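You operate a simulated robot arm through the tools that you are given. There is no shell and no other tool.

You are at the controls of a simulated robot arm. One attempt, no reset.

## Task
Drain the green can and put it in the can tray.
Fine: teal lever to DRAIN till under 2 V, then HOLD, blue peg to 2 V, drain on till under 0.3 V; lever at HOLD, blue peg back on 10 V; leave the green peg, the long orange lever and the other cans.
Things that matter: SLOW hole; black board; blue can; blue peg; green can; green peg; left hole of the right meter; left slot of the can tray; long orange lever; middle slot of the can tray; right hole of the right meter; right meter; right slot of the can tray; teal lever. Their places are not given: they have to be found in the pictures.

The check looks at the end state, three seconds after you hand in, the way a careful person would. Anything else that was tipped, shoved, dropped, spilled or broken makes it a failure.

## Robot
A 6-joint arm with a two-finger gripper, fixed in place. Base frame: the origin is at the foot of the arm, x ahead of it, y to its left, z up; the work surface is at about z = 0.8. Readings come in m, rad, newtons and seconds.
Its first joint turns from -2.897 to 2.897 rad. Payload 1.71 kg.
Tool frame: the origin (TCP) lies between the finger pads and is the grasp point; the fingertips stand 0.02 m ahead of it; z points along the fingers, y is the line along which they close. Largest opening 0.096 m; the body of the gripper starts 0.113 m behind the TCP.
Orientation is told as [roll, pitch, yaw] about the base's x, y, z axes, in that order, counted from this pose: with the fingers straight down and closing along the base's y, the tool's x points along the base's -x, its y along +y and its z along -z.

## Interface
- The arm moves only by the tool drive_tool. Its argument "motion" is a list of rows, each a list of 3 entries, a list of its own where there are three numbers: the turn, a rotation vector about the base's x, y, z in units of 8 degrees (1.0 is 8 degrees), then the shift along the base's x, y, z in units of 30 mm (1.0 is 30 mm), then the opening, from 0 (shut) to 1 (fully open). In form: [[[wx, wy, wz], [dx, dy, dz], grip], ...]. A call has 1 to 20 rows; each row shifts and turns the commanded pose from where the row before left it. A call with a number of a shift or a turn outside -1 to 1 is refused whole. A row lasts 0.2 s, in which the tool goes at most 0.05 m and 0.15 rad; a call with a longer step from one row to the next is refused whole, and so is a gripper value outside its range. Where a pose cannot be reached the arm comes as near as it can. A force on the tool above 40 N (or 10 N above the force at the start of the call, whichever is more), or a blocked arm, ends the call early, and 0.2 s more pass. The fingers move at their own pace (about 0.045 m/s each) and stop on an object; they squeeze with about 33 N. The grip force told is the motor's: it shows also when the fingers shut on nothing. Time passes only in rows, and 0.2 s behind the last, so rows that do not move let the fingers close. It gives the time, the measured TCP pose, the force on the tool (base axes), the opening and the grip force at its end, in the units of the frame above (readings bear some noise), with the torque about the TCP (base axes, N m) and any sound that the robot's microphone picked up, and new pictures: "pictures" is both (left out), scene, wrist or none.
- Cameras (640 x 400 px; columns grow to the right, rows downward): "scene" is fixed at [0.2298, 0.6545, 1.397]; the picture's right is [-0.95, -0.32, 0.00], its down [-0.30, 0.88, -0.37] and it looks along [0.12, -0.35, -0.93] (base axes); focal length 214 px, centre (320, 200). "wrist" rides on the gripper at [0.066, 0.014, -0.145] in the tool frame; the picture's right is [-0.21, 0.98, 0.00], its down [-0.88, -0.19, -0.45] and it looks along [-0.44, -0.09, 0.90] (tool axes); focal length 275 px, centre (320, 200).
- raise_lower(by): slides the trunk up (or, below 0, down) by that many m; the arm rides with it, the base frame stays. It gives what a move gives, with no picture.
- point_at(camera, pixels): for up to 12 pixels [column, row] of the newest picture of that camera ("zoom" is the newest enlarged one), the place [x, y, z] in the base frame of the surface seen there, good to about 0.002 m, but the place of the scene camera against the robot may be out by one fixed shift of up to 0.025 m in any direction. It takes no simulated time.
- enlarge(camera, box): a new picture of the part [left, top, right, bottom] of that camera's present view, enlarged. It takes no simulated time.
- finish_job(): hands the job in; it is judged then, once.

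Open the gripper and draw the arm clear of the work before you hand the job in, unless the task says otherwise.

The tools are called after "Emit:" as name(argument=value, ...) on one line, values as JSON. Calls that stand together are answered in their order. drive_tool: Moves the arm, as the interface text tells. Its arguments: {"type":"object","properties":{"motion":{"type":"array"},"pictures":{"type":"string","enum":["both","scene","wrist","none"]}},"required":["motion"]} The other tools are called the same way: raise_lower (by) slides the trunk up or down; point_at (camera, pixels) gives the place of the surface under pixels of a picture; enlarge (camera, box) takes an enlarged picture of a part of a camera's view; finish_job () hands the job in.

At the start:

```text
t: 0.0
tcp_pos: [0.2139, 0.3805, 1.1383]
tcp_rot: [0.0, 0.003, 0.002]
wrist_force: [0.6, -1.0, 0.1]
wrist_torque: [-0.02, -0.03, -0.01]
finger_gap: 0.096
gripper_force: 0.0
trunk travel left (down, up): [-0.175, 0.215]
```

scene: 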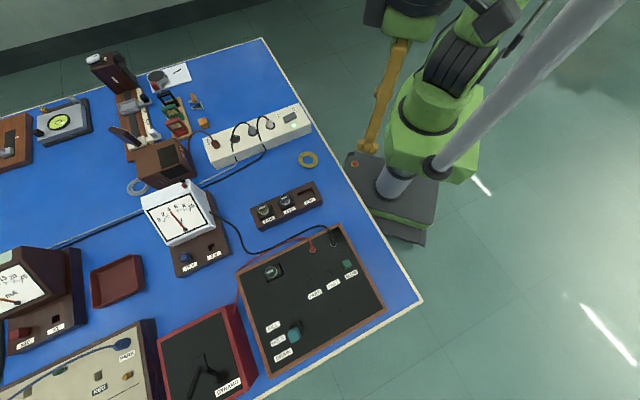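
wrist: 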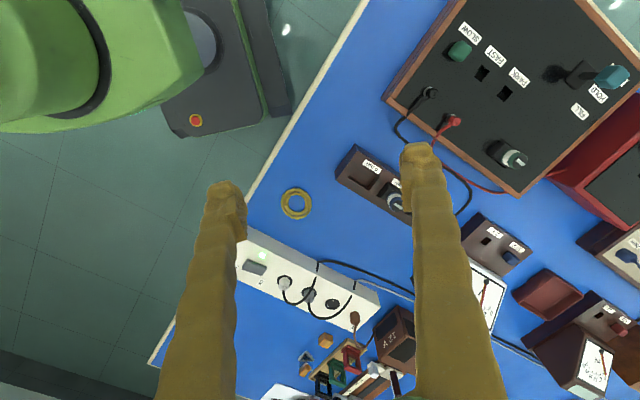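

The scene shows a black board around (310,300) with a teal lever near (293,335), a green peg near (348,263) and a can near (272,271). I enlarge several regions to read the labels.

Emit:
enlarge(camera="scene", box=[230, 220, 400, 380])

Emit:
enlarge(camera="scene", box=[130, 160, 330, 285])

Emit:
enlarge(camera="wrist", box=[380, 0, 640, 200])

Emit:
enlarge(camera="scene", box=[0, 230, 260, 400])

```text
2.50 times, centred on (315, 300) of scene
```

zoom: 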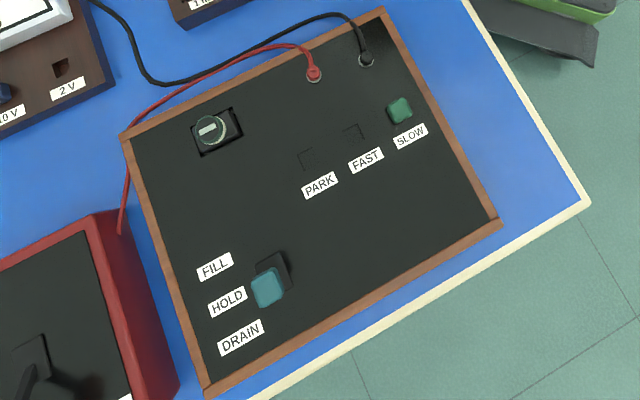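

```text
3.20 times, centred on (230, 222) of scene
```

zoom: 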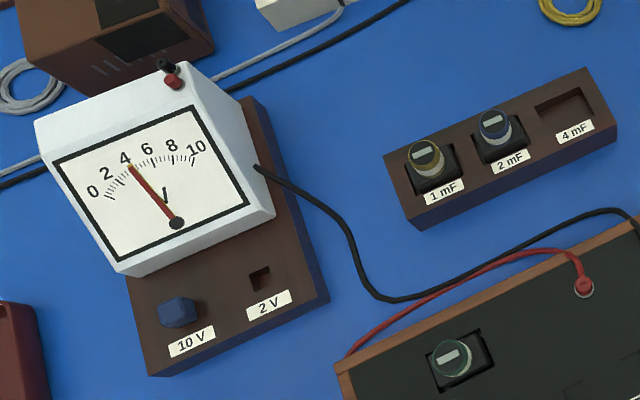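

```text
2.00 times, centred on (510, 100) of wrist
```

zoom: 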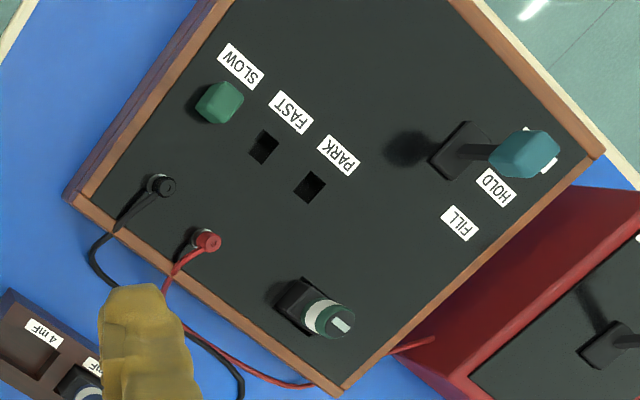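

```text
2.35 times, centred on (130, 315) of scene
```

zoom: 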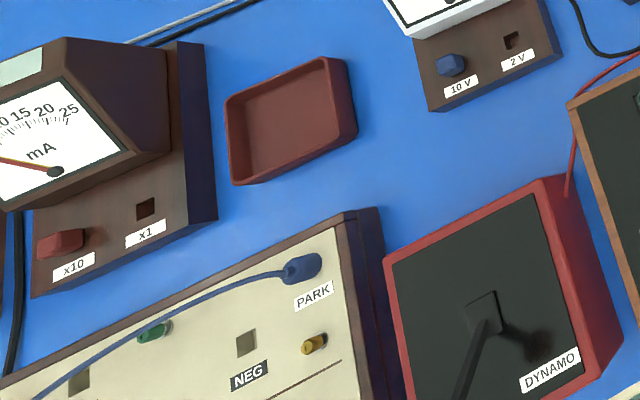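

The wrist view shows the board clearly, so I ask for places of the teal knob, its base, the pegs, the can and the holes in the wrist picture, and the same in the scene picture to find the fixed offset.

Emit:
point_at(camera="wrist", pixels=[[612, 76], [583, 75], [459, 51], [512, 159], [482, 73], [505, 93], [598, 94], [580, 112], [540, 60], [428, 92], [453, 120], [620, 68]])

Emit:
point_at(camera="scene", pixels=[[294, 335], [296, 327], [347, 264], [272, 271], [329, 272], [315, 283], [279, 340], [274, 326], [310, 310], [333, 243], [313, 249], [300, 320]])

Emit:
enlarge(camera="wrist", box=[330, 130, 490, 230])

Emit:
enlarge(camera="wrist", box=[440, 200, 640, 325])

```text
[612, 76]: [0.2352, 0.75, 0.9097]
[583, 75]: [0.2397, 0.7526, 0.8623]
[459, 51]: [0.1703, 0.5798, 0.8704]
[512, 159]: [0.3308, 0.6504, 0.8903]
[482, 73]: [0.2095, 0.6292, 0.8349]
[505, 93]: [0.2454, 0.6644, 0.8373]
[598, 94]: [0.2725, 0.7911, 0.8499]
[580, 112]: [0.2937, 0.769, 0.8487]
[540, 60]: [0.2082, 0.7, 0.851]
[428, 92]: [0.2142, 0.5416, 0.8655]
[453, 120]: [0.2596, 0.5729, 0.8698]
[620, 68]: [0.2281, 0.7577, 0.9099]
```

```text
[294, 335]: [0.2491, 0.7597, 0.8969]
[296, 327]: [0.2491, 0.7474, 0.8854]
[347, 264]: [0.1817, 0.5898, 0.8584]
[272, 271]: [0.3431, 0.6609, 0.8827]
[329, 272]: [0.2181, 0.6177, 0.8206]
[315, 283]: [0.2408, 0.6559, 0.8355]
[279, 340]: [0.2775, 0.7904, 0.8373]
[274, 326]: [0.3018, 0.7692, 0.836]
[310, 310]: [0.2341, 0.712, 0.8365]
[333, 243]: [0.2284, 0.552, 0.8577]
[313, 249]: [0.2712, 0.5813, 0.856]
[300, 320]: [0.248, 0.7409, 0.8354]
```

```text
4.00 times, centred on (410, 180) of wrist
```

zoom: 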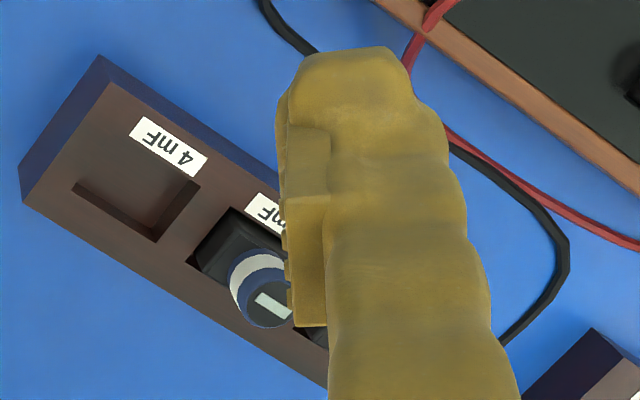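

```text
3.20 times, centred on (540, 262) of wrist
```

zoom: 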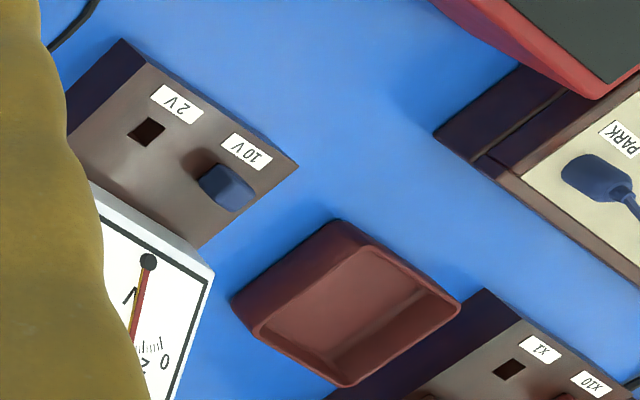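

The wrist points give the board top at about z=0.849 and the teal knob top at about (0.235, 0.750, 0.910). Now I ask for the blue peg (510,257), the 2 V hole (486,240), the tray slot near (365,178), and the meter and the red/other boxes.

Emit:
point_at(camera="wrist", pixels=[[510, 257], [486, 240], [365, 178], [371, 192], [395, 200], [497, 225], [500, 280], [480, 265], [620, 130], [590, 180], [600, 210], [340, 160]])

Emit:
point_at(camera="scene", pixels=[[185, 258], [211, 247], [307, 193], [285, 200], [263, 210], [170, 215], [185, 185], [160, 180], [205, 190], [230, 310], [200, 345], [206, 365]])

Emit:
enlarge(camera="scene", box=[150, 290, 310, 400])

Emit:
enlarge(camera="scene", box=[80, 40, 330, 200])

```text
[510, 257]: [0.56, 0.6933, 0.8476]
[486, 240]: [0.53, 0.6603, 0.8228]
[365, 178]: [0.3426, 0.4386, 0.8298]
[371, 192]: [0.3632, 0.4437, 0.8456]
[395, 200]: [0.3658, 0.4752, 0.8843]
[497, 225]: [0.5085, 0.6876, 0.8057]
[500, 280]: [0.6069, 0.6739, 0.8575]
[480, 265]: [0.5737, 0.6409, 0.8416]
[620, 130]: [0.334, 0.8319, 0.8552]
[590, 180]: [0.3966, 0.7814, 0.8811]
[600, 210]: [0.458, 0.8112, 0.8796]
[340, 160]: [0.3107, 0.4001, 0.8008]
```

```text
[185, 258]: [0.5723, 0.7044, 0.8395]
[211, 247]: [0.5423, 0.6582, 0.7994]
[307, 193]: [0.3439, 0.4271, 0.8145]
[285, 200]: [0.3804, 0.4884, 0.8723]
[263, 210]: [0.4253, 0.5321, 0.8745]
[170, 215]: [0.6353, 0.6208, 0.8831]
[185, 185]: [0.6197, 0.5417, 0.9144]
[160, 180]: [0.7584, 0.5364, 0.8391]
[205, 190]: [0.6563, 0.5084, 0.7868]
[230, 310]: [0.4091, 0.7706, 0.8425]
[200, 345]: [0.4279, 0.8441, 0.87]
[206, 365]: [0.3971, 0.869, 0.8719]
```

```text
3.64 times, centred on (230, 345) of scene
```

zoom: 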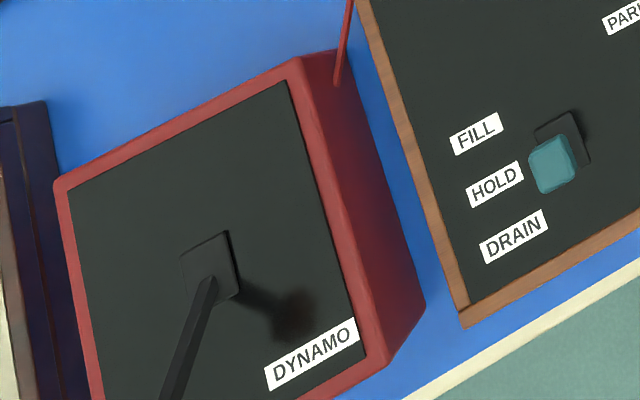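

```text
2.50 times, centred on (205, 120) of scene
```

zoom: 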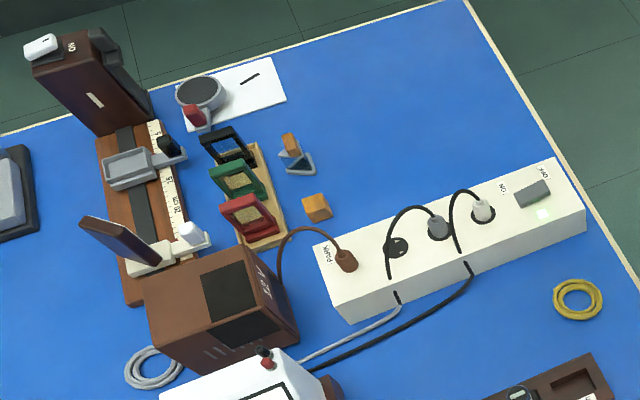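

The lever, board and meter are located: the board's long axis runs about 34.6° from x, so the labels FILL–HOLD–DRAIN run along (-0.57, 0.82). I turn the tool by 34.6° and shift over toward the lever at a safe height.

Emit:
drive_tool(motion=[[[0, 0, 0.4325], [0.07, 1, 0], 1], [[0, 0, 0.4325], [0.07, 1, 0], 1], [[0, 0, 0.4325], [0.07, 1, 0], 1], [[0, 0, 0.4325], [0.07, 1, 0], 1], [[0, 0, 0.4325], [0.07, 1, 0], 1], [[0, 0, 0.4325], [0.07, 1, 0], 1], [[0, 0, 0.4325], [0.07, 1, 0], 1], [[0, 0, 0.4325], [0.07, 1, 0], 1], [[0, 0, 0.4325], [0.07, 1, 0], 1], [[0, 0, 0.4325], [0.07, 1, 0], 1]], pictures="both")

```text
t: 2.2
tcp_pos: [0.2172, 0.6821, 1.1416]
tcp_rot: [0.002, -0.014, 0.605]
wrist_force: [0.0, -0.7, 0.0]
wrist_torque: [0.02, -0.02, -0.01]
finger_gap: 0.0963
gripper_force: 0.0
trunk travel left (down, up): [-0.175, 0.215]
```

scene: 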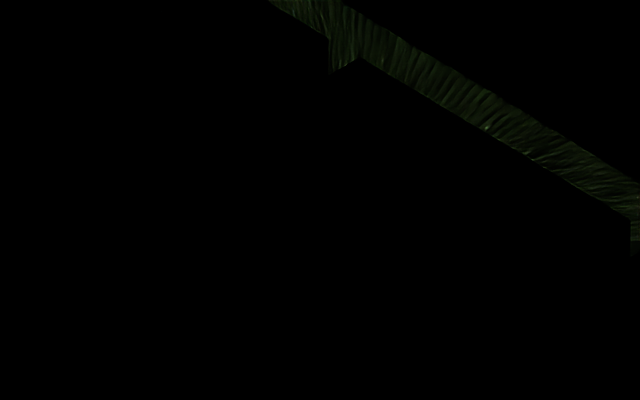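
wrist: 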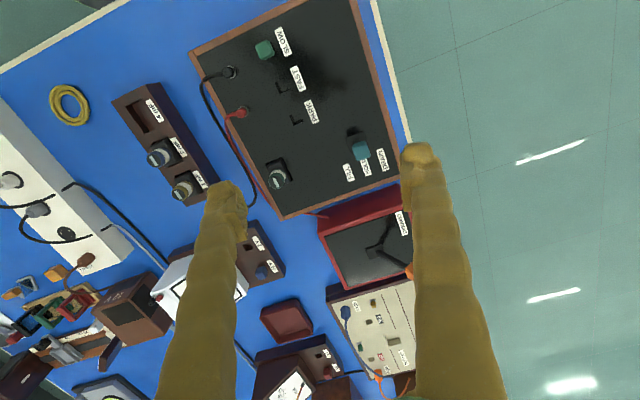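

The scene camera is now inside the arm's shadow, but the wrist picture shows the board with the lever near (361,150) and labels FILL, HOLD and DRAIN beside it. I enlarge this and query positions.

Emit:
enlarge(camera="wrist", box=[240, 60, 440, 220])

Emit:
point_at(camera="zoom", pixels=[[320, 200]])

Emit:
enlarge(camera="wrist", box=[310, 180, 470, 400])

Emit:
enlarge(camera="wrist", box=[100, 70, 300, 300])

```text
2.50 times, centred on (340, 140) of wrist
```

zoom: 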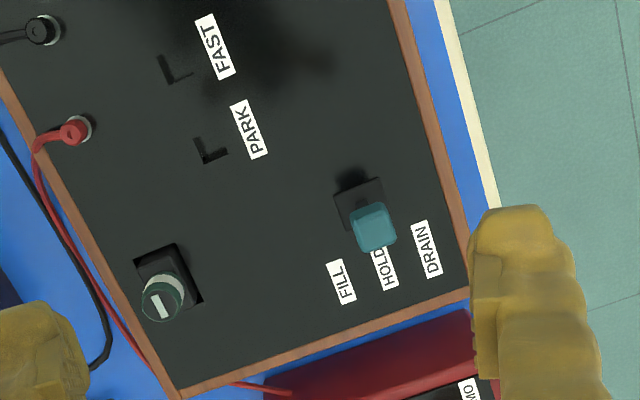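

```text
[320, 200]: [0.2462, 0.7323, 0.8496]
```

```text
1.82 times, centred on (390, 290) of wrist
```

zoom: 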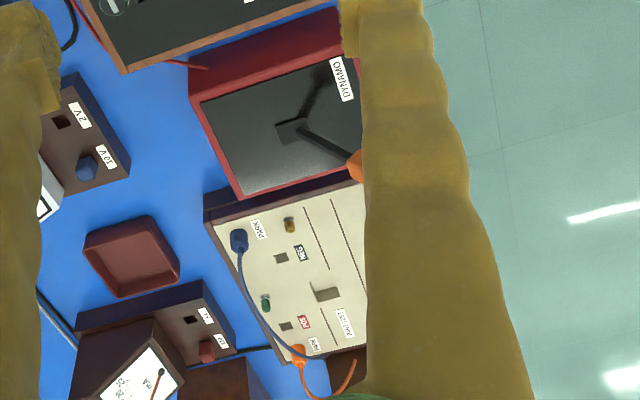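

```text
1.74 times, centred on (200, 185) of wrist
```

zoom: 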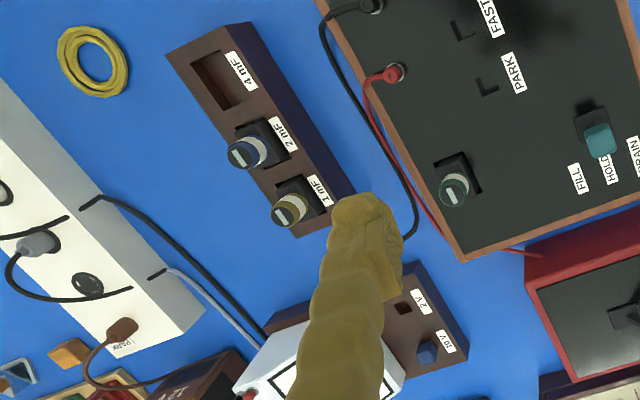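

The wrist picture now gives clean views, so I ask for the labels, the knob, the can, the slot corners and the peg.

Emit:
point_at(camera="wrist", pixels=[[361.6, 150.8], [348.4, 172.8], [366, 166], [382.8, 159.6], [350, 137], [277, 182], [260.9, 271.2], [247.7, 246.5], [228, 72], [238, 112], [263, 49], [274, 187]])

Emit:
point_at(camera="wrist", pixels=[[122, 103], [140, 96], [161, 124], [143, 135], [141, 116], [154, 159], [180, 192], [112, 100], [148, 84], [218, 182], [405, 267], [392, 237]])

Emit:
enlarge(camera="wrist", box=[220, 220, 300, 290])

Emit:
enlarge(camera="wrist", box=[100, 75, 200, 137])

```text
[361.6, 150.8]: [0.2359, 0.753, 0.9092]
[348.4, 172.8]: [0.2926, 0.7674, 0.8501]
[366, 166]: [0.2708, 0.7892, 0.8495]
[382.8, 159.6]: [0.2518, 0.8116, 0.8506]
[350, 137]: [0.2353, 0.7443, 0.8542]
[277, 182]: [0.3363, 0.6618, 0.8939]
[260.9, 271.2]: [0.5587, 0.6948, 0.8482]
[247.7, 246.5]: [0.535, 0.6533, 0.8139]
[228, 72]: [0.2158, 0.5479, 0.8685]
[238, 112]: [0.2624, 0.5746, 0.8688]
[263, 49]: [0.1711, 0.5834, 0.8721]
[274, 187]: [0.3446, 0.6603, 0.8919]
```

```text
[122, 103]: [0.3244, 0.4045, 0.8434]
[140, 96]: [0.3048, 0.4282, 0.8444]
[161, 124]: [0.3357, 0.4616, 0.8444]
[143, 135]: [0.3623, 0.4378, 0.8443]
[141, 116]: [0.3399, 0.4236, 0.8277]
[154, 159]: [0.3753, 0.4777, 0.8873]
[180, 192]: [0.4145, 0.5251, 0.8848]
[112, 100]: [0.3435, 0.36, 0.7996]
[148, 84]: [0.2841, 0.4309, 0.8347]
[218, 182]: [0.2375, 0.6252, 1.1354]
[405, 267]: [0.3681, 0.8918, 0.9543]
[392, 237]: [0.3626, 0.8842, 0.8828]
```

```text
5.71 times, centred on (260, 255) of wrist
```

zoom: 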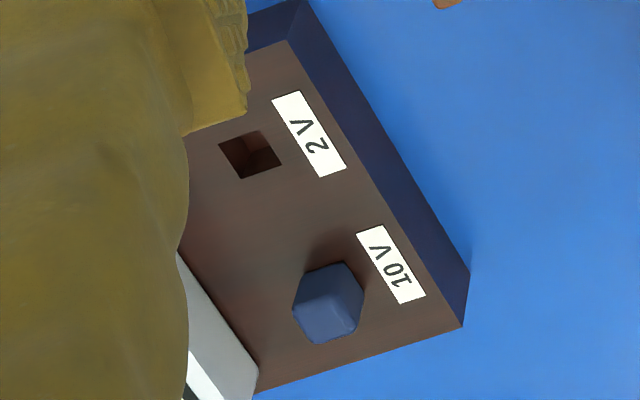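

```text
6.40 times, centred on (150, 106) of wrist
```

zoom: 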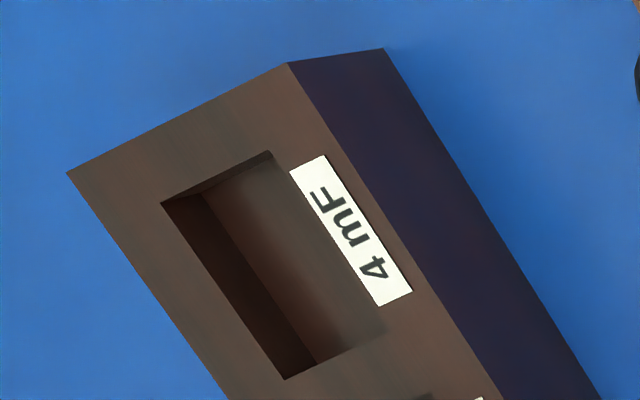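

I need the board's exact yaw; I query board edge points, and the meter plate edges and the can's outline to get their orientation.

Emit:
point_at(camera="wrist", pixels=[[356, 10], [380, 90], [398, 160], [200, 60], [240, 133], [275, 195], [300, 210], [350, 193], [390, 180], [352, 131], [364, 143], [346, 147]])

Emit:
enlarge(camera="wrist", box=[320, 110, 410, 190])

Emit:
point_at(camera="zoom", pixels=[[320, 200]])

Emit:
enlarge(camera="wrist", box=[250, 145, 310, 200])

```text
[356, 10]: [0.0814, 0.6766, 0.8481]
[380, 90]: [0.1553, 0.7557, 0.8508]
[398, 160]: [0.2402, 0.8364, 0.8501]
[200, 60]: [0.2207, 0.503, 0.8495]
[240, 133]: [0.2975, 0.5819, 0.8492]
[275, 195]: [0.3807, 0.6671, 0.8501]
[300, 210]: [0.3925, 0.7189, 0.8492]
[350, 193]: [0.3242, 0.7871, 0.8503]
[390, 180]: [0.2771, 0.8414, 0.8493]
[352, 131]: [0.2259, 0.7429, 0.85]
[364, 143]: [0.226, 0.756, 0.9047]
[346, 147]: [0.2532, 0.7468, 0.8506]
```

```text
5.00 times, centred on (365, 150) of wrist
```

zoom: 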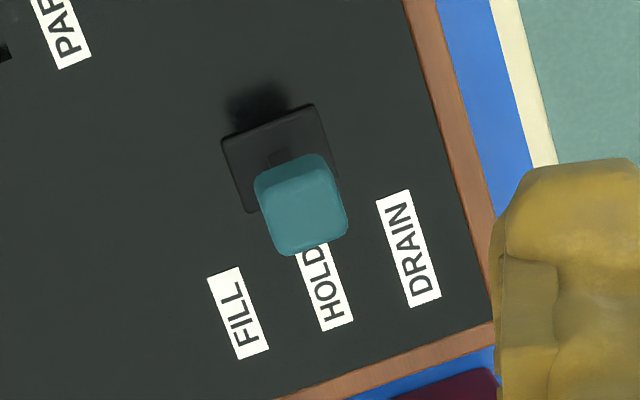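

```text
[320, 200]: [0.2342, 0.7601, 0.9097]
```

```text
7.27 times, centred on (280, 172) of wrist
```

zoom: 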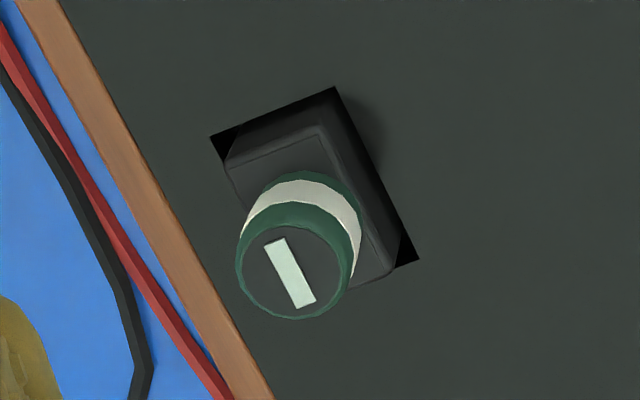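

The board's edges run at about 45° in the base frame, and the lever stands upright at HOLD, with knob centre about (0.237, 0.754). The measured x lags my command by 18 mm, so I wait a moment while turning to 44.5° and check the pose.

Emit:
drive_tool(motion=[[[0, 0, 0.61], [0, 0, 0], 0.55], [[0, 0, 0.61], [0, 0, 0], 0.55], [[0, 0, 0], [0, 0, 0], 0.55]], pictures="none")

```text
t: 3.0
tcp_pos: [0.2168, 0.6814, 1.1408]
tcp_rot: [0.0, -0.014, 0.776]
wrist_force: [-0.3, 0.8, 0.3]
wrist_torque: [0.01, 0.0, -0.02]
finger_gap: 0.0531
gripper_force: 0.0
trunk travel left (down, up): [-0.175, 0.215]
```

The pose stays 18 mm short in x, so I test the response with a small +x and downward motion.

Emit:
drive_tool(motion=[[[0, 0, 0], [0.3, 0, 0], 0.55], [[0, 0, 0], [0, 0, 0], 0.55]], pictures="none")

Emit:
drive_tool(motion=[[[0, 0, 0], [0, 0, -1], 0.55], [[0, 0, 0], [0, 0, 0], 0.55]], pictures="none")

```text
t: 3.6
tcp_pos: [0.2276, 0.6812, 1.1408]
tcp_rot: [0.001, -0.015, 0.774]
wrist_force: [0.5, -0.5, -0.3]
wrist_torque: [0.03, 0.03, 0.0]
finger_gap: 0.0524
gripper_force: 0.1
trunk travel left (down, up): [-0.175, 0.215]
```

```text
t: 4.2
tcp_pos: [0.2292, 0.6829, 1.1135]
tcp_rot: [0.002, -0.015, 0.775]
wrist_force: [0.6, 0.1, 0.3]
wrist_torque: [-0.03, -0.02, 0.0]
finger_gap: 0.0527
gripper_force: 0.1
trunk travel left (down, up): [-0.175, 0.215]
```

Small moves track properly, so I work from measured poses. I go to just above the lever knob at about (0.237, 0.755, 0.97) and look at both cameras.

Emit:
drive_tool(motion=[[[0, 0.1, 0], [0.055, 0.48, -0.95], 0.55], [[0, 0, 0], [0.055, 0.48, -0.95], 0.55], [[0, 0, 0], [0.055, 0.48, -0.95], 0.55], [[0, 0, 0], [0.055, 0.48, -0.95], 0.55], [[0, 0, 0], [0.055, 0.48, -0.95], 0.55], [[0, 0, 0], [0, 0, 0], 0.55]], pictures="both")

```text
t: 5.6
tcp_pos: [0.2343, 0.7551, 0.9692]
tcp_rot: [0.01, -0.004, 0.775]
wrist_force: [-0.2, -0.2, 0.1]
wrist_torque: [-0.04, 0.0, -0.04]
finger_gap: 0.0528
gripper_force: 0.0
trunk travel left (down, up): [-0.175, 0.215]
```

scene: 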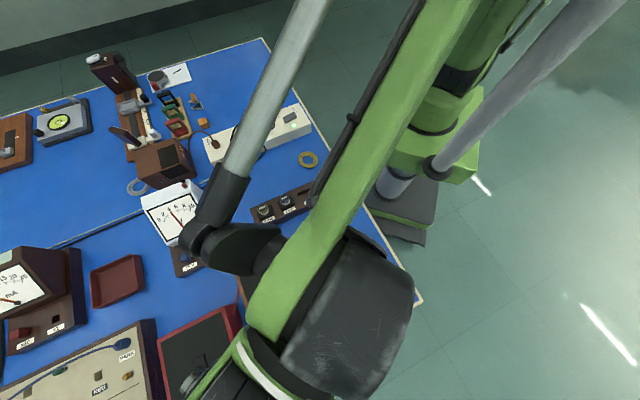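
wrist: 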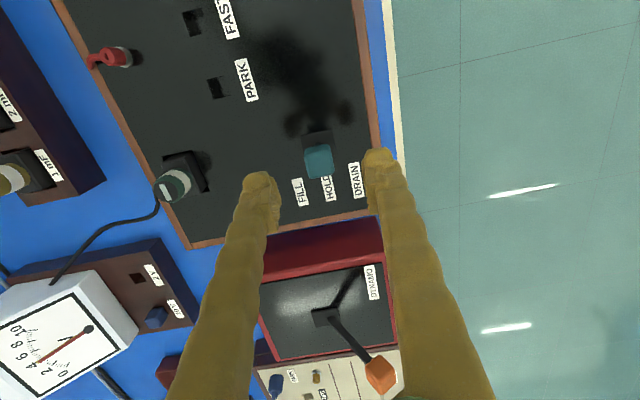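

Both pictures show the voltmeter: scene at (178,215) and wrist at (60,330). I enlarge the lever and the meter to get the exact knob centre and starting voltage.

Emit:
enlarge(camera="wrist", box=[260, 110, 400, 210])

Emit:
point_at(camera="wrist", pixels=[[320, 163], [308, 166], [332, 160], [317, 140], [300, 193], [327, 190], [354, 180], [316, 175], [318, 150], [379, 372], [330, 318], [152, 315]])

Emit:
enlarge(camera="scene", box=[130, 170, 230, 270])

Emit:
enlarge(camera="wrist", box=[0, 260, 180, 400])

```text
4.00 times, centred on (330, 160) of wrist
```

zoom: 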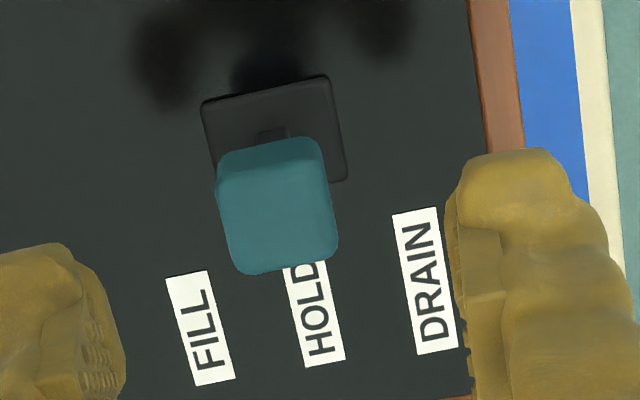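

```text
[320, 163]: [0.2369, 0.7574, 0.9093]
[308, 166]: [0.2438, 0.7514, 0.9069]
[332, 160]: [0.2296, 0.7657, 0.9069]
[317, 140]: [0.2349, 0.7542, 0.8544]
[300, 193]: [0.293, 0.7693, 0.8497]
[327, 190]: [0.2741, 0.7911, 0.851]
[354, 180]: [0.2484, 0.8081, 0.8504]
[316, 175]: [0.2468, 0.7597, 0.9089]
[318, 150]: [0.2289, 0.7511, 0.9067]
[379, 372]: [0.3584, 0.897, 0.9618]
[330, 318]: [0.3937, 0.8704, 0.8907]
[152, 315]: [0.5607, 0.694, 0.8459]
```

```text
4.00 times, centred on (180, 220) of scene
```

zoom: 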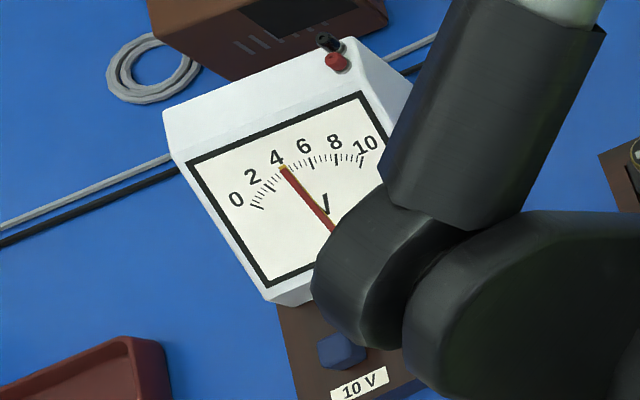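

```text
2.86 times, centred on (90, 330) of wrist
```

zoom: 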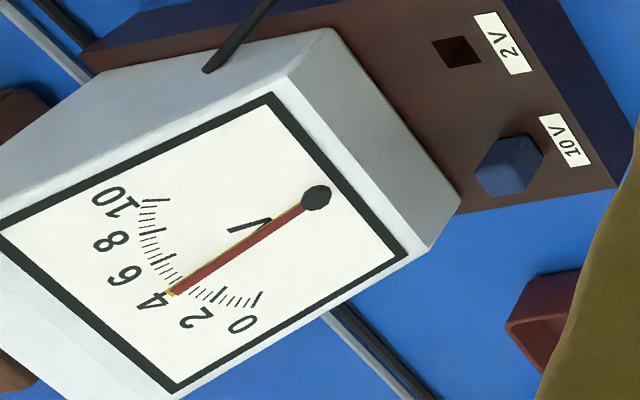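

The needle stands at about 4.3 V, and the knob centre is about (0.237, 0.757) with the fingers straddling it along the DRAIN direction. I lower to z≈0.897 so that the knob lies between the pads and narrow the gap to 40 mm.

Emit:
drive_tool(motion=[[[0, 0, 0], [0.08, 0.05, -0.8], 0.55], [[0, 0, 0], [0, 0, -0.8], 0.55], [[0, 0, 0], [0, 0, -0.8], 0.55], [[0, 0, 0], [0, 0, 0], 0.42], [[0, 0, 0], [0, 0, 0], 0.42]], pictures="both")

```text
t: 6.8
tcp_pos: [0.2389, 0.7565, 0.8967]
tcp_rot: [0.009, -0.004, 0.775]
wrist_force: [-0.7, 0.6, 0.2]
wrist_torque: [-0.04, -0.01, 0.0]
finger_gap: 0.0402
gripper_force: 0.1
trunk travel left (down, up): [-0.175, 0.215]
```

scene: 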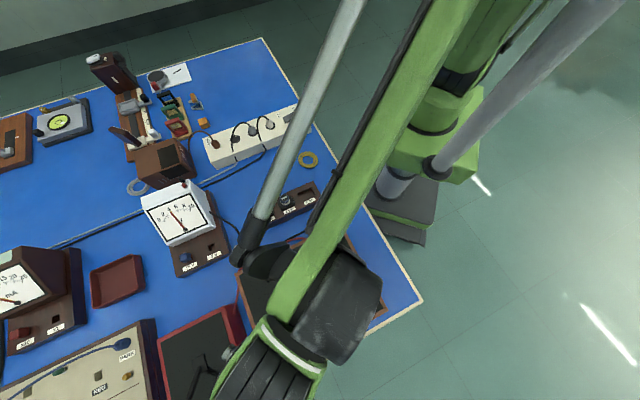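
wrist: 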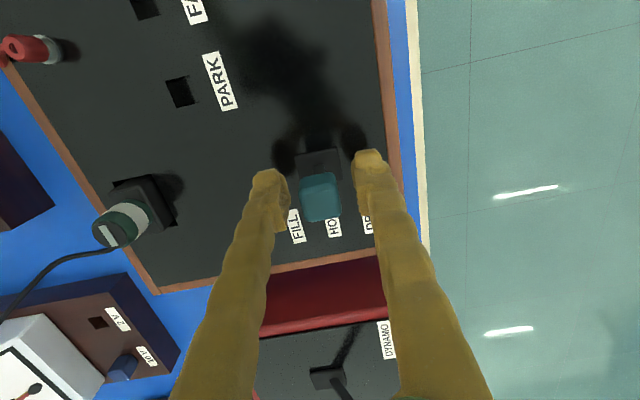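

The knob sits between the pads (wrist 320,196) and the scene camera sees the meter unobstructed. I push slowly along the DRAIN direction in small steps and watch the force.

Emit:
drive_tool(motion=[[[0, 0, 0], [-0.15, 0.15, 0], 0.42], [[0, 0, 0], [-0.15, 0.15, 0], 0.42], [[0, 0, 0], [-0.1, 0.1, 0], 0.42], [[0, 0, 0], [0, 0, 0], 0.42]], pictures="both")

```text
t: 7.8
tcp_pos: [0.2264, 0.7681, 0.8964]
tcp_rot: [0.011, -0.004, 0.775]
wrist_force: [0.3, 0.3, -0.2]
wrist_torque: [0.01, -0.01, 0.02]
finger_gap: 0.0406
gripper_force: 0.0
trunk travel left (down, up): [-0.175, 0.215]
```

scene: 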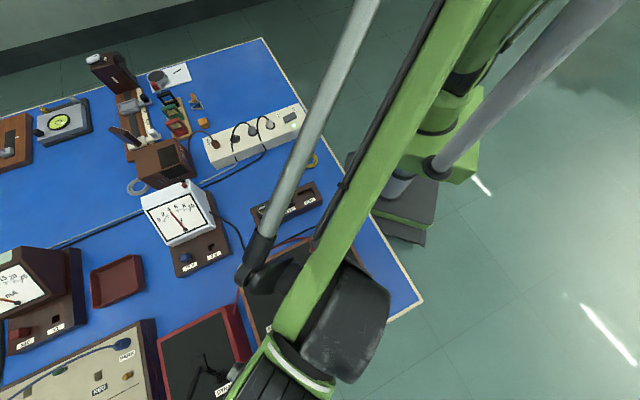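
wrist: 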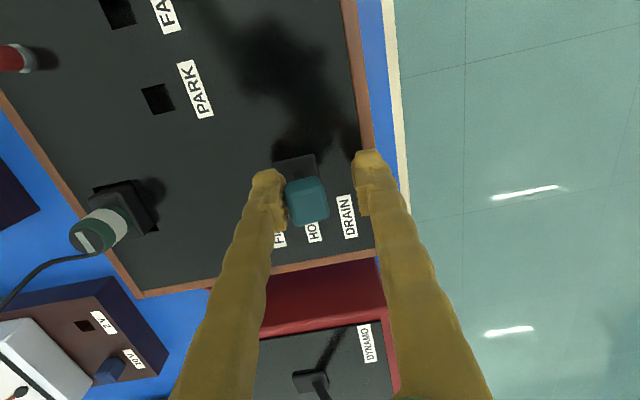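

The lever starts tilting (knob now at (307,200), base at (297,165)) with hardly any force. I push on another 8 mm.

Emit:
drive_tool(motion=[[[0, 0, 0], [-0.1, 0.1, 0], 0.42], [[0, 0, 0], [-0.1, 0.1, 0], 0.42], [[0, 0, 0], [0, 0, 0], 0.42]], pictures="both")

Emit:
enlarge(camera="scene", box=[130, 170, 230, 270])

Emit:
enlarge(camera="wrist", box=[240, 130, 400, 250])

```text
t: 8.6
tcp_pos: [0.2197, 0.7727, 0.8959]
tcp_rot: [0.01, -0.003, 0.776]
wrist_force: [-1.1, -0.8, -1.0]
wrist_torque: [0.02, -0.01, 0.02]
finger_gap: 0.0404
gripper_force: 0.1
trunk travel left (down, up): [-0.175, 0.215]
```

scene: 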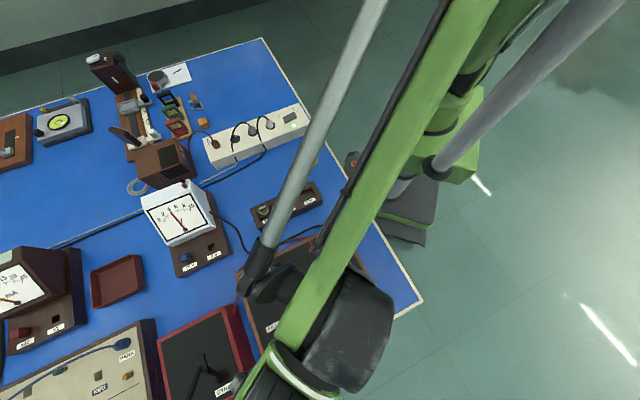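
wrist: 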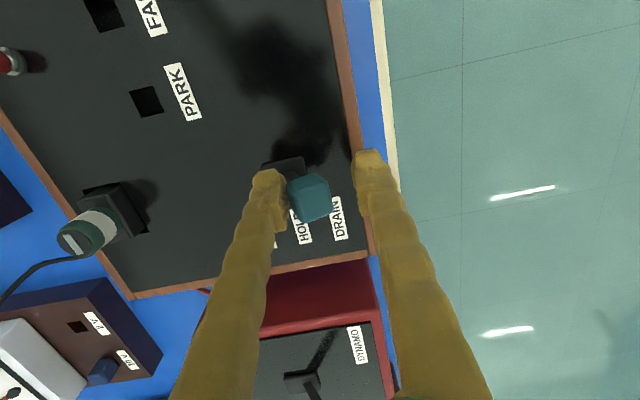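

```text
4.00 times, centred on (180, 220) of scene
```

zoom: 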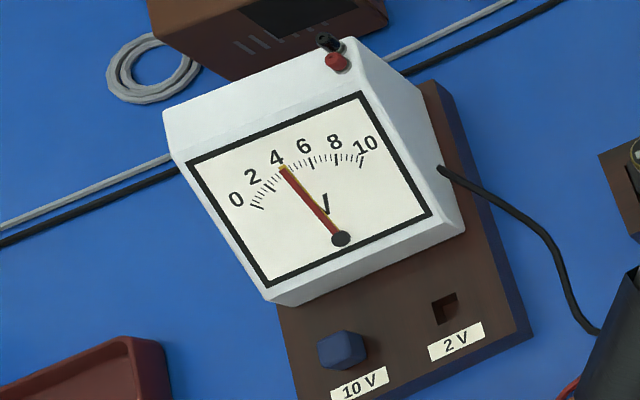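

```text
3.33 times, centred on (320, 190) of wrist
```

zoom: 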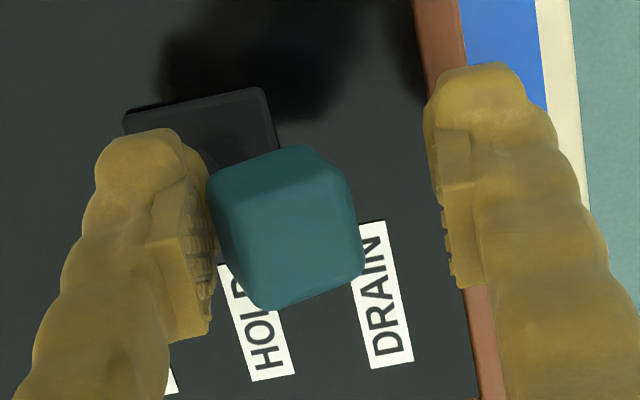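

The lever is tilting toward DRAIN; the needle has not visibly moved yet. I push another 8 mm.

Emit:
drive_tool(motion=[[[0, 0, 0], [-0.1, 0.1, 0], 0.42], [[0, 0, 0], [-0.1, 0.1, 0], 0.42], [[0, 0, 0], [0, 0, 0], 0.42]], pictures="both")

Emit:
enlarge(camera="scene", box=[130, 170, 230, 270])

Emit:
enlarge(camera="wrist", box=[240, 130, 400, 250])

```text
t: 9.4
tcp_pos: [0.2142, 0.7797, 0.8979]
tcp_rot: [0.01, -0.005, 0.774]
wrist_force: [5.6, -7.3, -3.3]
wrist_torque: [0.01, 0.01, 0.02]
finger_gap: 0.0459
gripper_force: 4.2
trunk travel left (down, up): [-0.175, 0.215]
```

scene: 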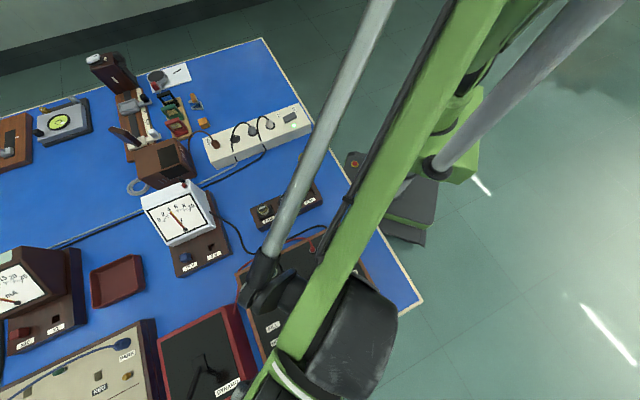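
wrist: 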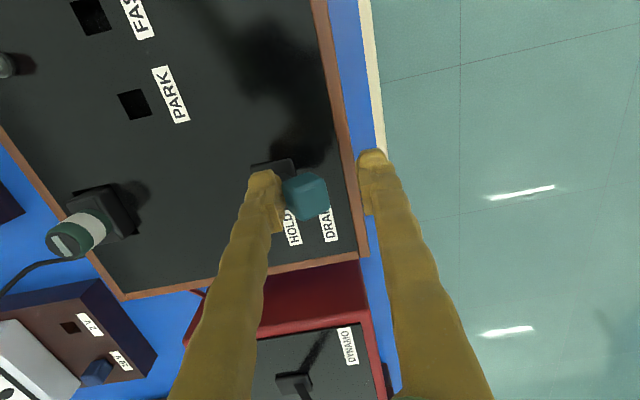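

```text
4.00 times, centred on (180, 220) of scene
```

zoom: 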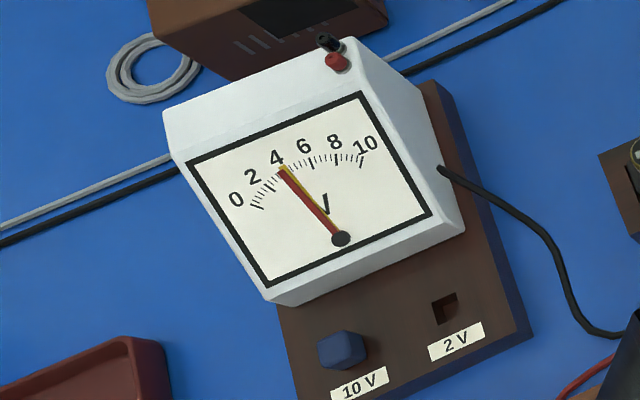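

```text
3.33 times, centred on (320, 190) of wrist
```

zoom: 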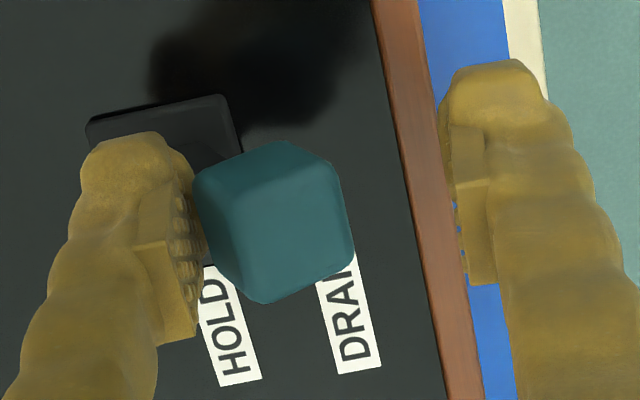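

The force rose to about 9 N and the pads were pushed apart 6 mm, so the lever is at its stop or a detent. I hold for a second and compare the needle.

Emit:
drive_tool(motion=[[[0, 0, 0], [0, 0, 0], 0.42], [[0, 0, 0], [0, 0, 0], 0.42], [[0, 0, 0], [0, 0, 0], 0.42], [[0, 0, 0], [0, 0, 0], 0.42], [[0, 0, 0], [0, 0, 0], 0.42]], pictures="both")

Emit:
enlarge(camera="scene", box=[140, 180, 220, 240])

Emit:
enlarge(camera="wrist", box=[240, 130, 400, 250])

```text
t: 10.6
tcp_pos: [0.2144, 0.7798, 0.8965]
tcp_rot: [0.011, -0.002, 0.774]
wrist_force: [6.4, -6.2, -2.0]
wrist_torque: [-0.03, -0.02, 0.05]
finger_gap: 0.0461
gripper_force: 4.3
trunk travel left (down, up): [-0.175, 0.215]
```

scene: 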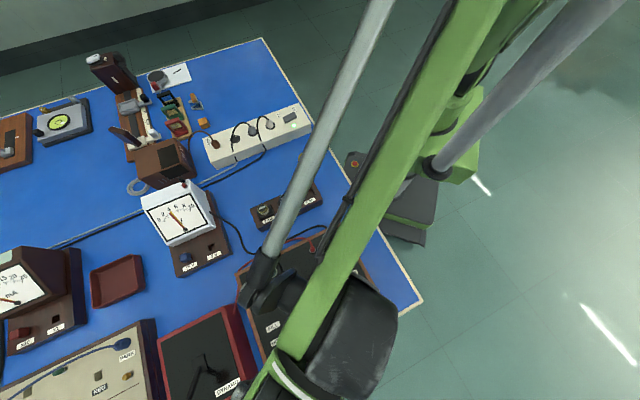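
wrist: 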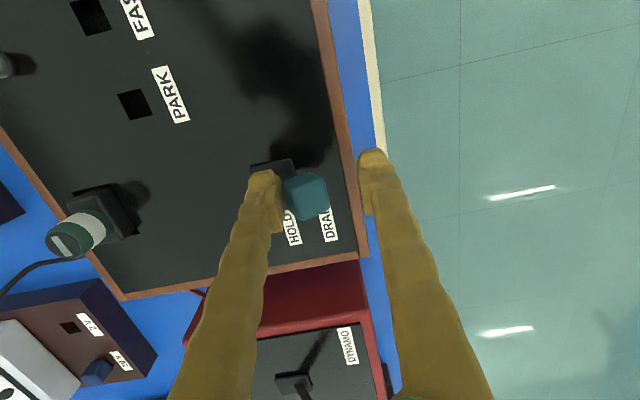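

```text
6.67 times, centred on (180, 210) of scene
```

zoom: 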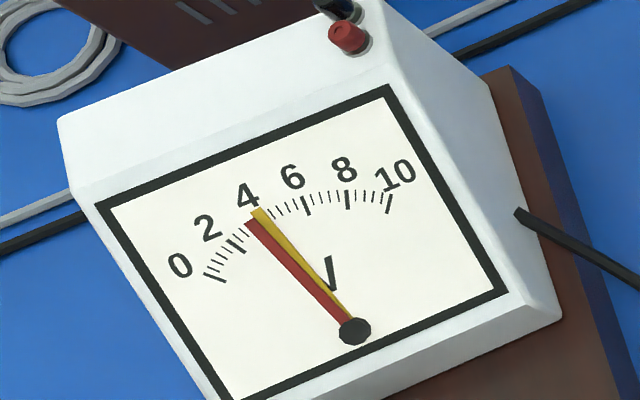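

```text
3.33 times, centred on (320, 190) of wrist
```

zoom: 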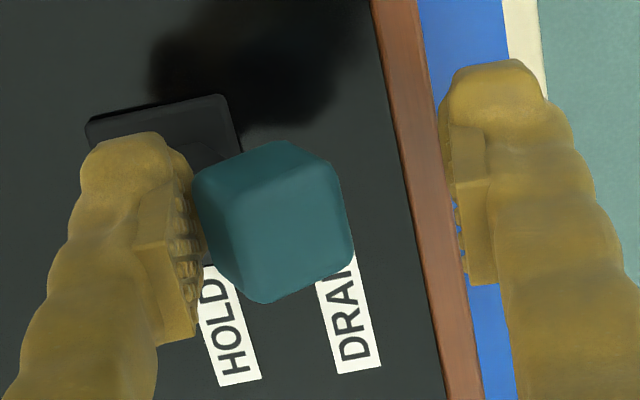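

The red needle is now falling (about 3.6 V) while a gold pointer stays at the old value, so the can is draining. I wait 2 s more and read again.

Emit:
drive_tool(motion=[[[0, 0, 0], [0.03, -0.03, 0], 0.42], [[0, 0, 0], [0, 0, 0], 0.42], [[0, 0, 0], [0, 0, 0], 0.42], [[0, 0, 0], [0, 0, 0], 0.42], [[0, 0, 0], [0, 0, 0], 0.42], [[0, 0, 0], [0, 0, 0], 0.42], [[0, 0, 0], [0, 0, 0], 0.42], [[0, 0, 0], [0, 0, 0], 0.42], [[0, 0, 0], [0, 0, 0], 0.42], [[0, 0, 0], [0, 0, 0], 0.42]], pictures="scene")

Emit:
enlarge(camera="scene", box=[140, 180, 220, 240])

```text
t: 12.8
tcp_pos: [0.2152, 0.7788, 0.8971]
tcp_rot: [0.013, -0.004, 0.775]
wrist_force: [5.0, -3.1, 0.3]
wrist_torque: [-0.03, -0.05, 0.08]
finger_gap: 0.0439
gripper_force: 2.7
trunk travel left (down, up): [-0.175, 0.215]
```

scene: 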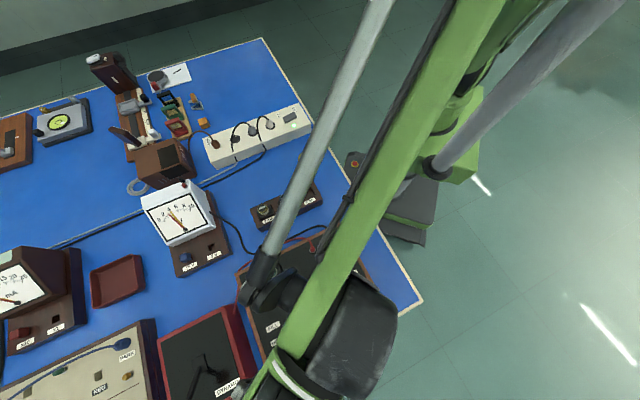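

```text
6.67 times, centred on (180, 210) of scene
```

zoom: 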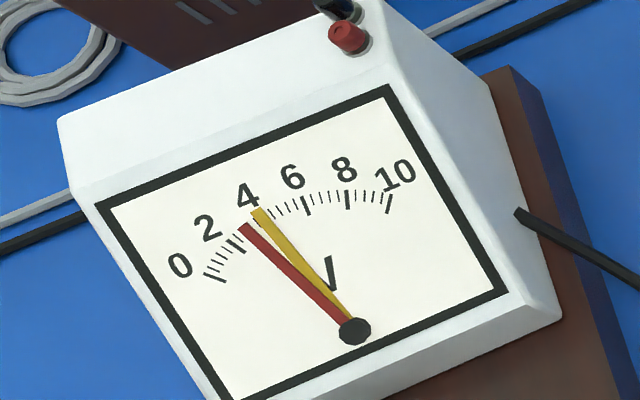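

The needle has fallen to about 2.9 V. I hold for 4 s more.

Emit:
drive_tool(motion=[[[0, 0, 0], [0, 0, 0], 0.42], [[0, 0, 0], [0, 0, 0], 0.42], [[0, 0, 0], [0, 0, 0], 0.42], [[0, 0, 0], [0, 0, 0], 0.42], [[0, 0, 0], [0, 0, 0], 0.42], [[0, 0, 0], [0, 0, 0], 0.42], [[0, 0, 0], [0, 0, 0], 0.42], [[0, 0, 0], [0, 0, 0], 0.42], [[0, 0, 0], [0, 0, 0], 0.42], [[0, 0, 0], [0, 0, 0], 0.42], [[0, 0, 0], [0, 0, 0], 0.42], [[0, 0, 0], [0, 0, 0], 0.42], [[0, 0, 0], [0, 0, 0], 0.42], [[0, 0, 0], [0, 0, 0], 0.42], [[0, 0, 0], [0, 0, 0], 0.42], [[0, 0, 0], [0, 0, 0], 0.42], [[0, 0, 0], [0, 0, 0], 0.42], [[0, 0, 0], [0, 0, 0], 0.42], [[0, 0, 0], [0, 0, 0], 0.42], [[0, 0, 0], [0, 0, 0], 0.42]], pictures="both")

Emit:
enlarge(camera="scene", box=[140, 180, 220, 240])

```text
t: 17.0
tcp_pos: [0.2148, 0.7787, 0.8971]
tcp_rot: [0.012, -0.004, 0.776]
wrist_force: [3.1, -4.0, 0.1]
wrist_torque: [-0.03, -0.07, 0.02]
finger_gap: 0.0438
gripper_force: 2.4
trunk travel left (down, up): [-0.175, 0.215]
```

scene: 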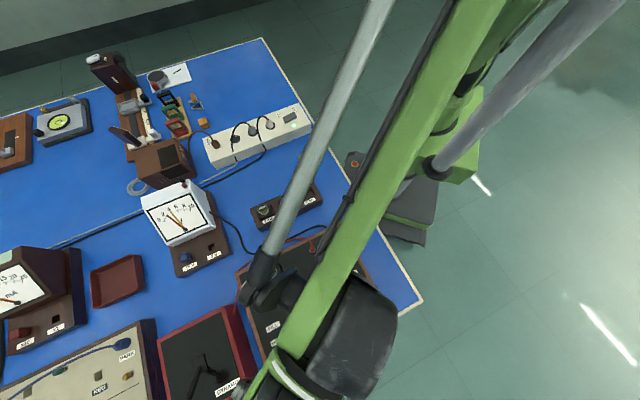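
wrist: 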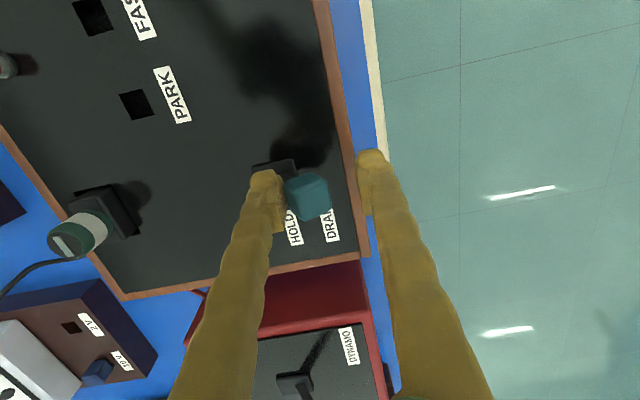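

```text
6.67 times, centred on (180, 210) of scene
```

zoom: 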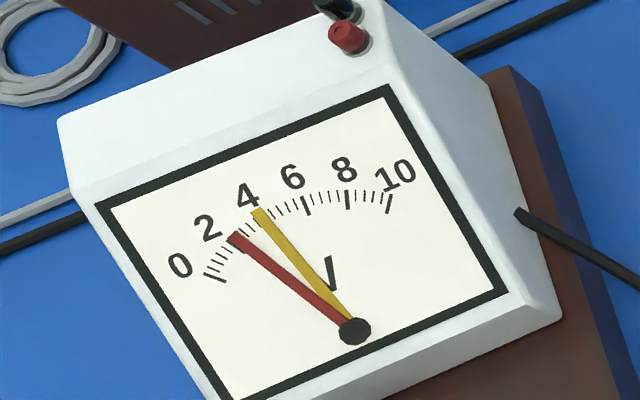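

The needle is at about 2.3 V. I keep draining another 4 s plus 2.6 s, to be safely under 2 V.

Emit:
drive_tool(motion=[[[0, 0, 0], [0, 0, 0], 0.42], [[0, 0, 0], [0, 0, 0], 0.42], [[0, 0, 0], [0, 0, 0], 0.42], [[0, 0, 0], [0, 0, 0], 0.42], [[0, 0, 0], [0, 0, 0], 0.42], [[0, 0, 0], [0, 0, 0], 0.42], [[0, 0, 0], [0, 0, 0], 0.42], [[0, 0, 0], [0, 0, 0], 0.42], [[0, 0, 0], [0, 0, 0], 0.42], [[0, 0, 0], [0, 0, 0], 0.42], [[0, 0, 0], [0, 0, 0], 0.42], [[0, 0, 0], [0, 0, 0], 0.42], [[0, 0, 0], [0, 0, 0], 0.42], [[0, 0, 0], [0, 0, 0], 0.42], [[0, 0, 0], [0, 0, 0], 0.42], [[0, 0, 0], [0, 0, 0], 0.42], [[0, 0, 0], [0, 0, 0], 0.42], [[0, 0, 0], [0, 0, 0], 0.42], [[0, 0, 0], [0, 0, 0], 0.42], [[0, 0, 0], [0, 0, 0], 0.42]], pictures="scene")

Emit:
enlarge(camera="scene", box=[140, 180, 220, 240])

```text
t: 21.2
tcp_pos: [0.2152, 0.7777, 0.8972]
tcp_rot: [0.011, -0.004, 0.776]
wrist_force: [3.5, -4.0, 0.5]
wrist_torque: [-0.05, -0.02, 0.06]
finger_gap: 0.0439
gripper_force: 2.7
trunk travel left (down, up): [-0.175, 0.215]
```

scene: 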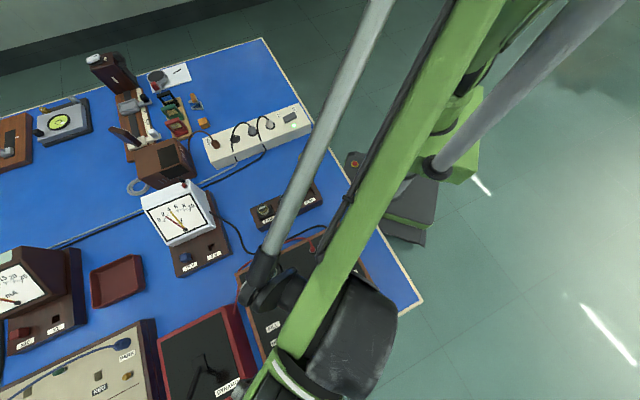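

```text
6.67 times, centred on (180, 210) of scene
```

zoom: 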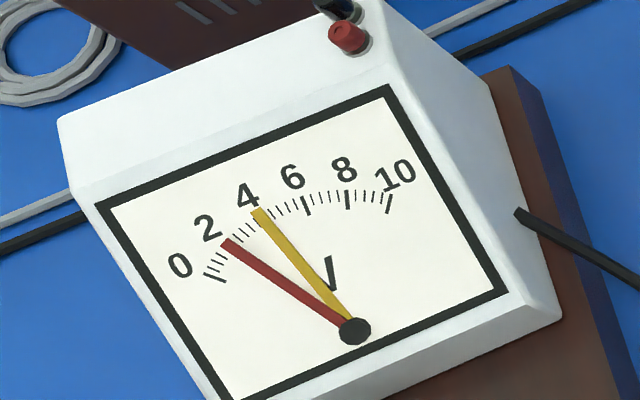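

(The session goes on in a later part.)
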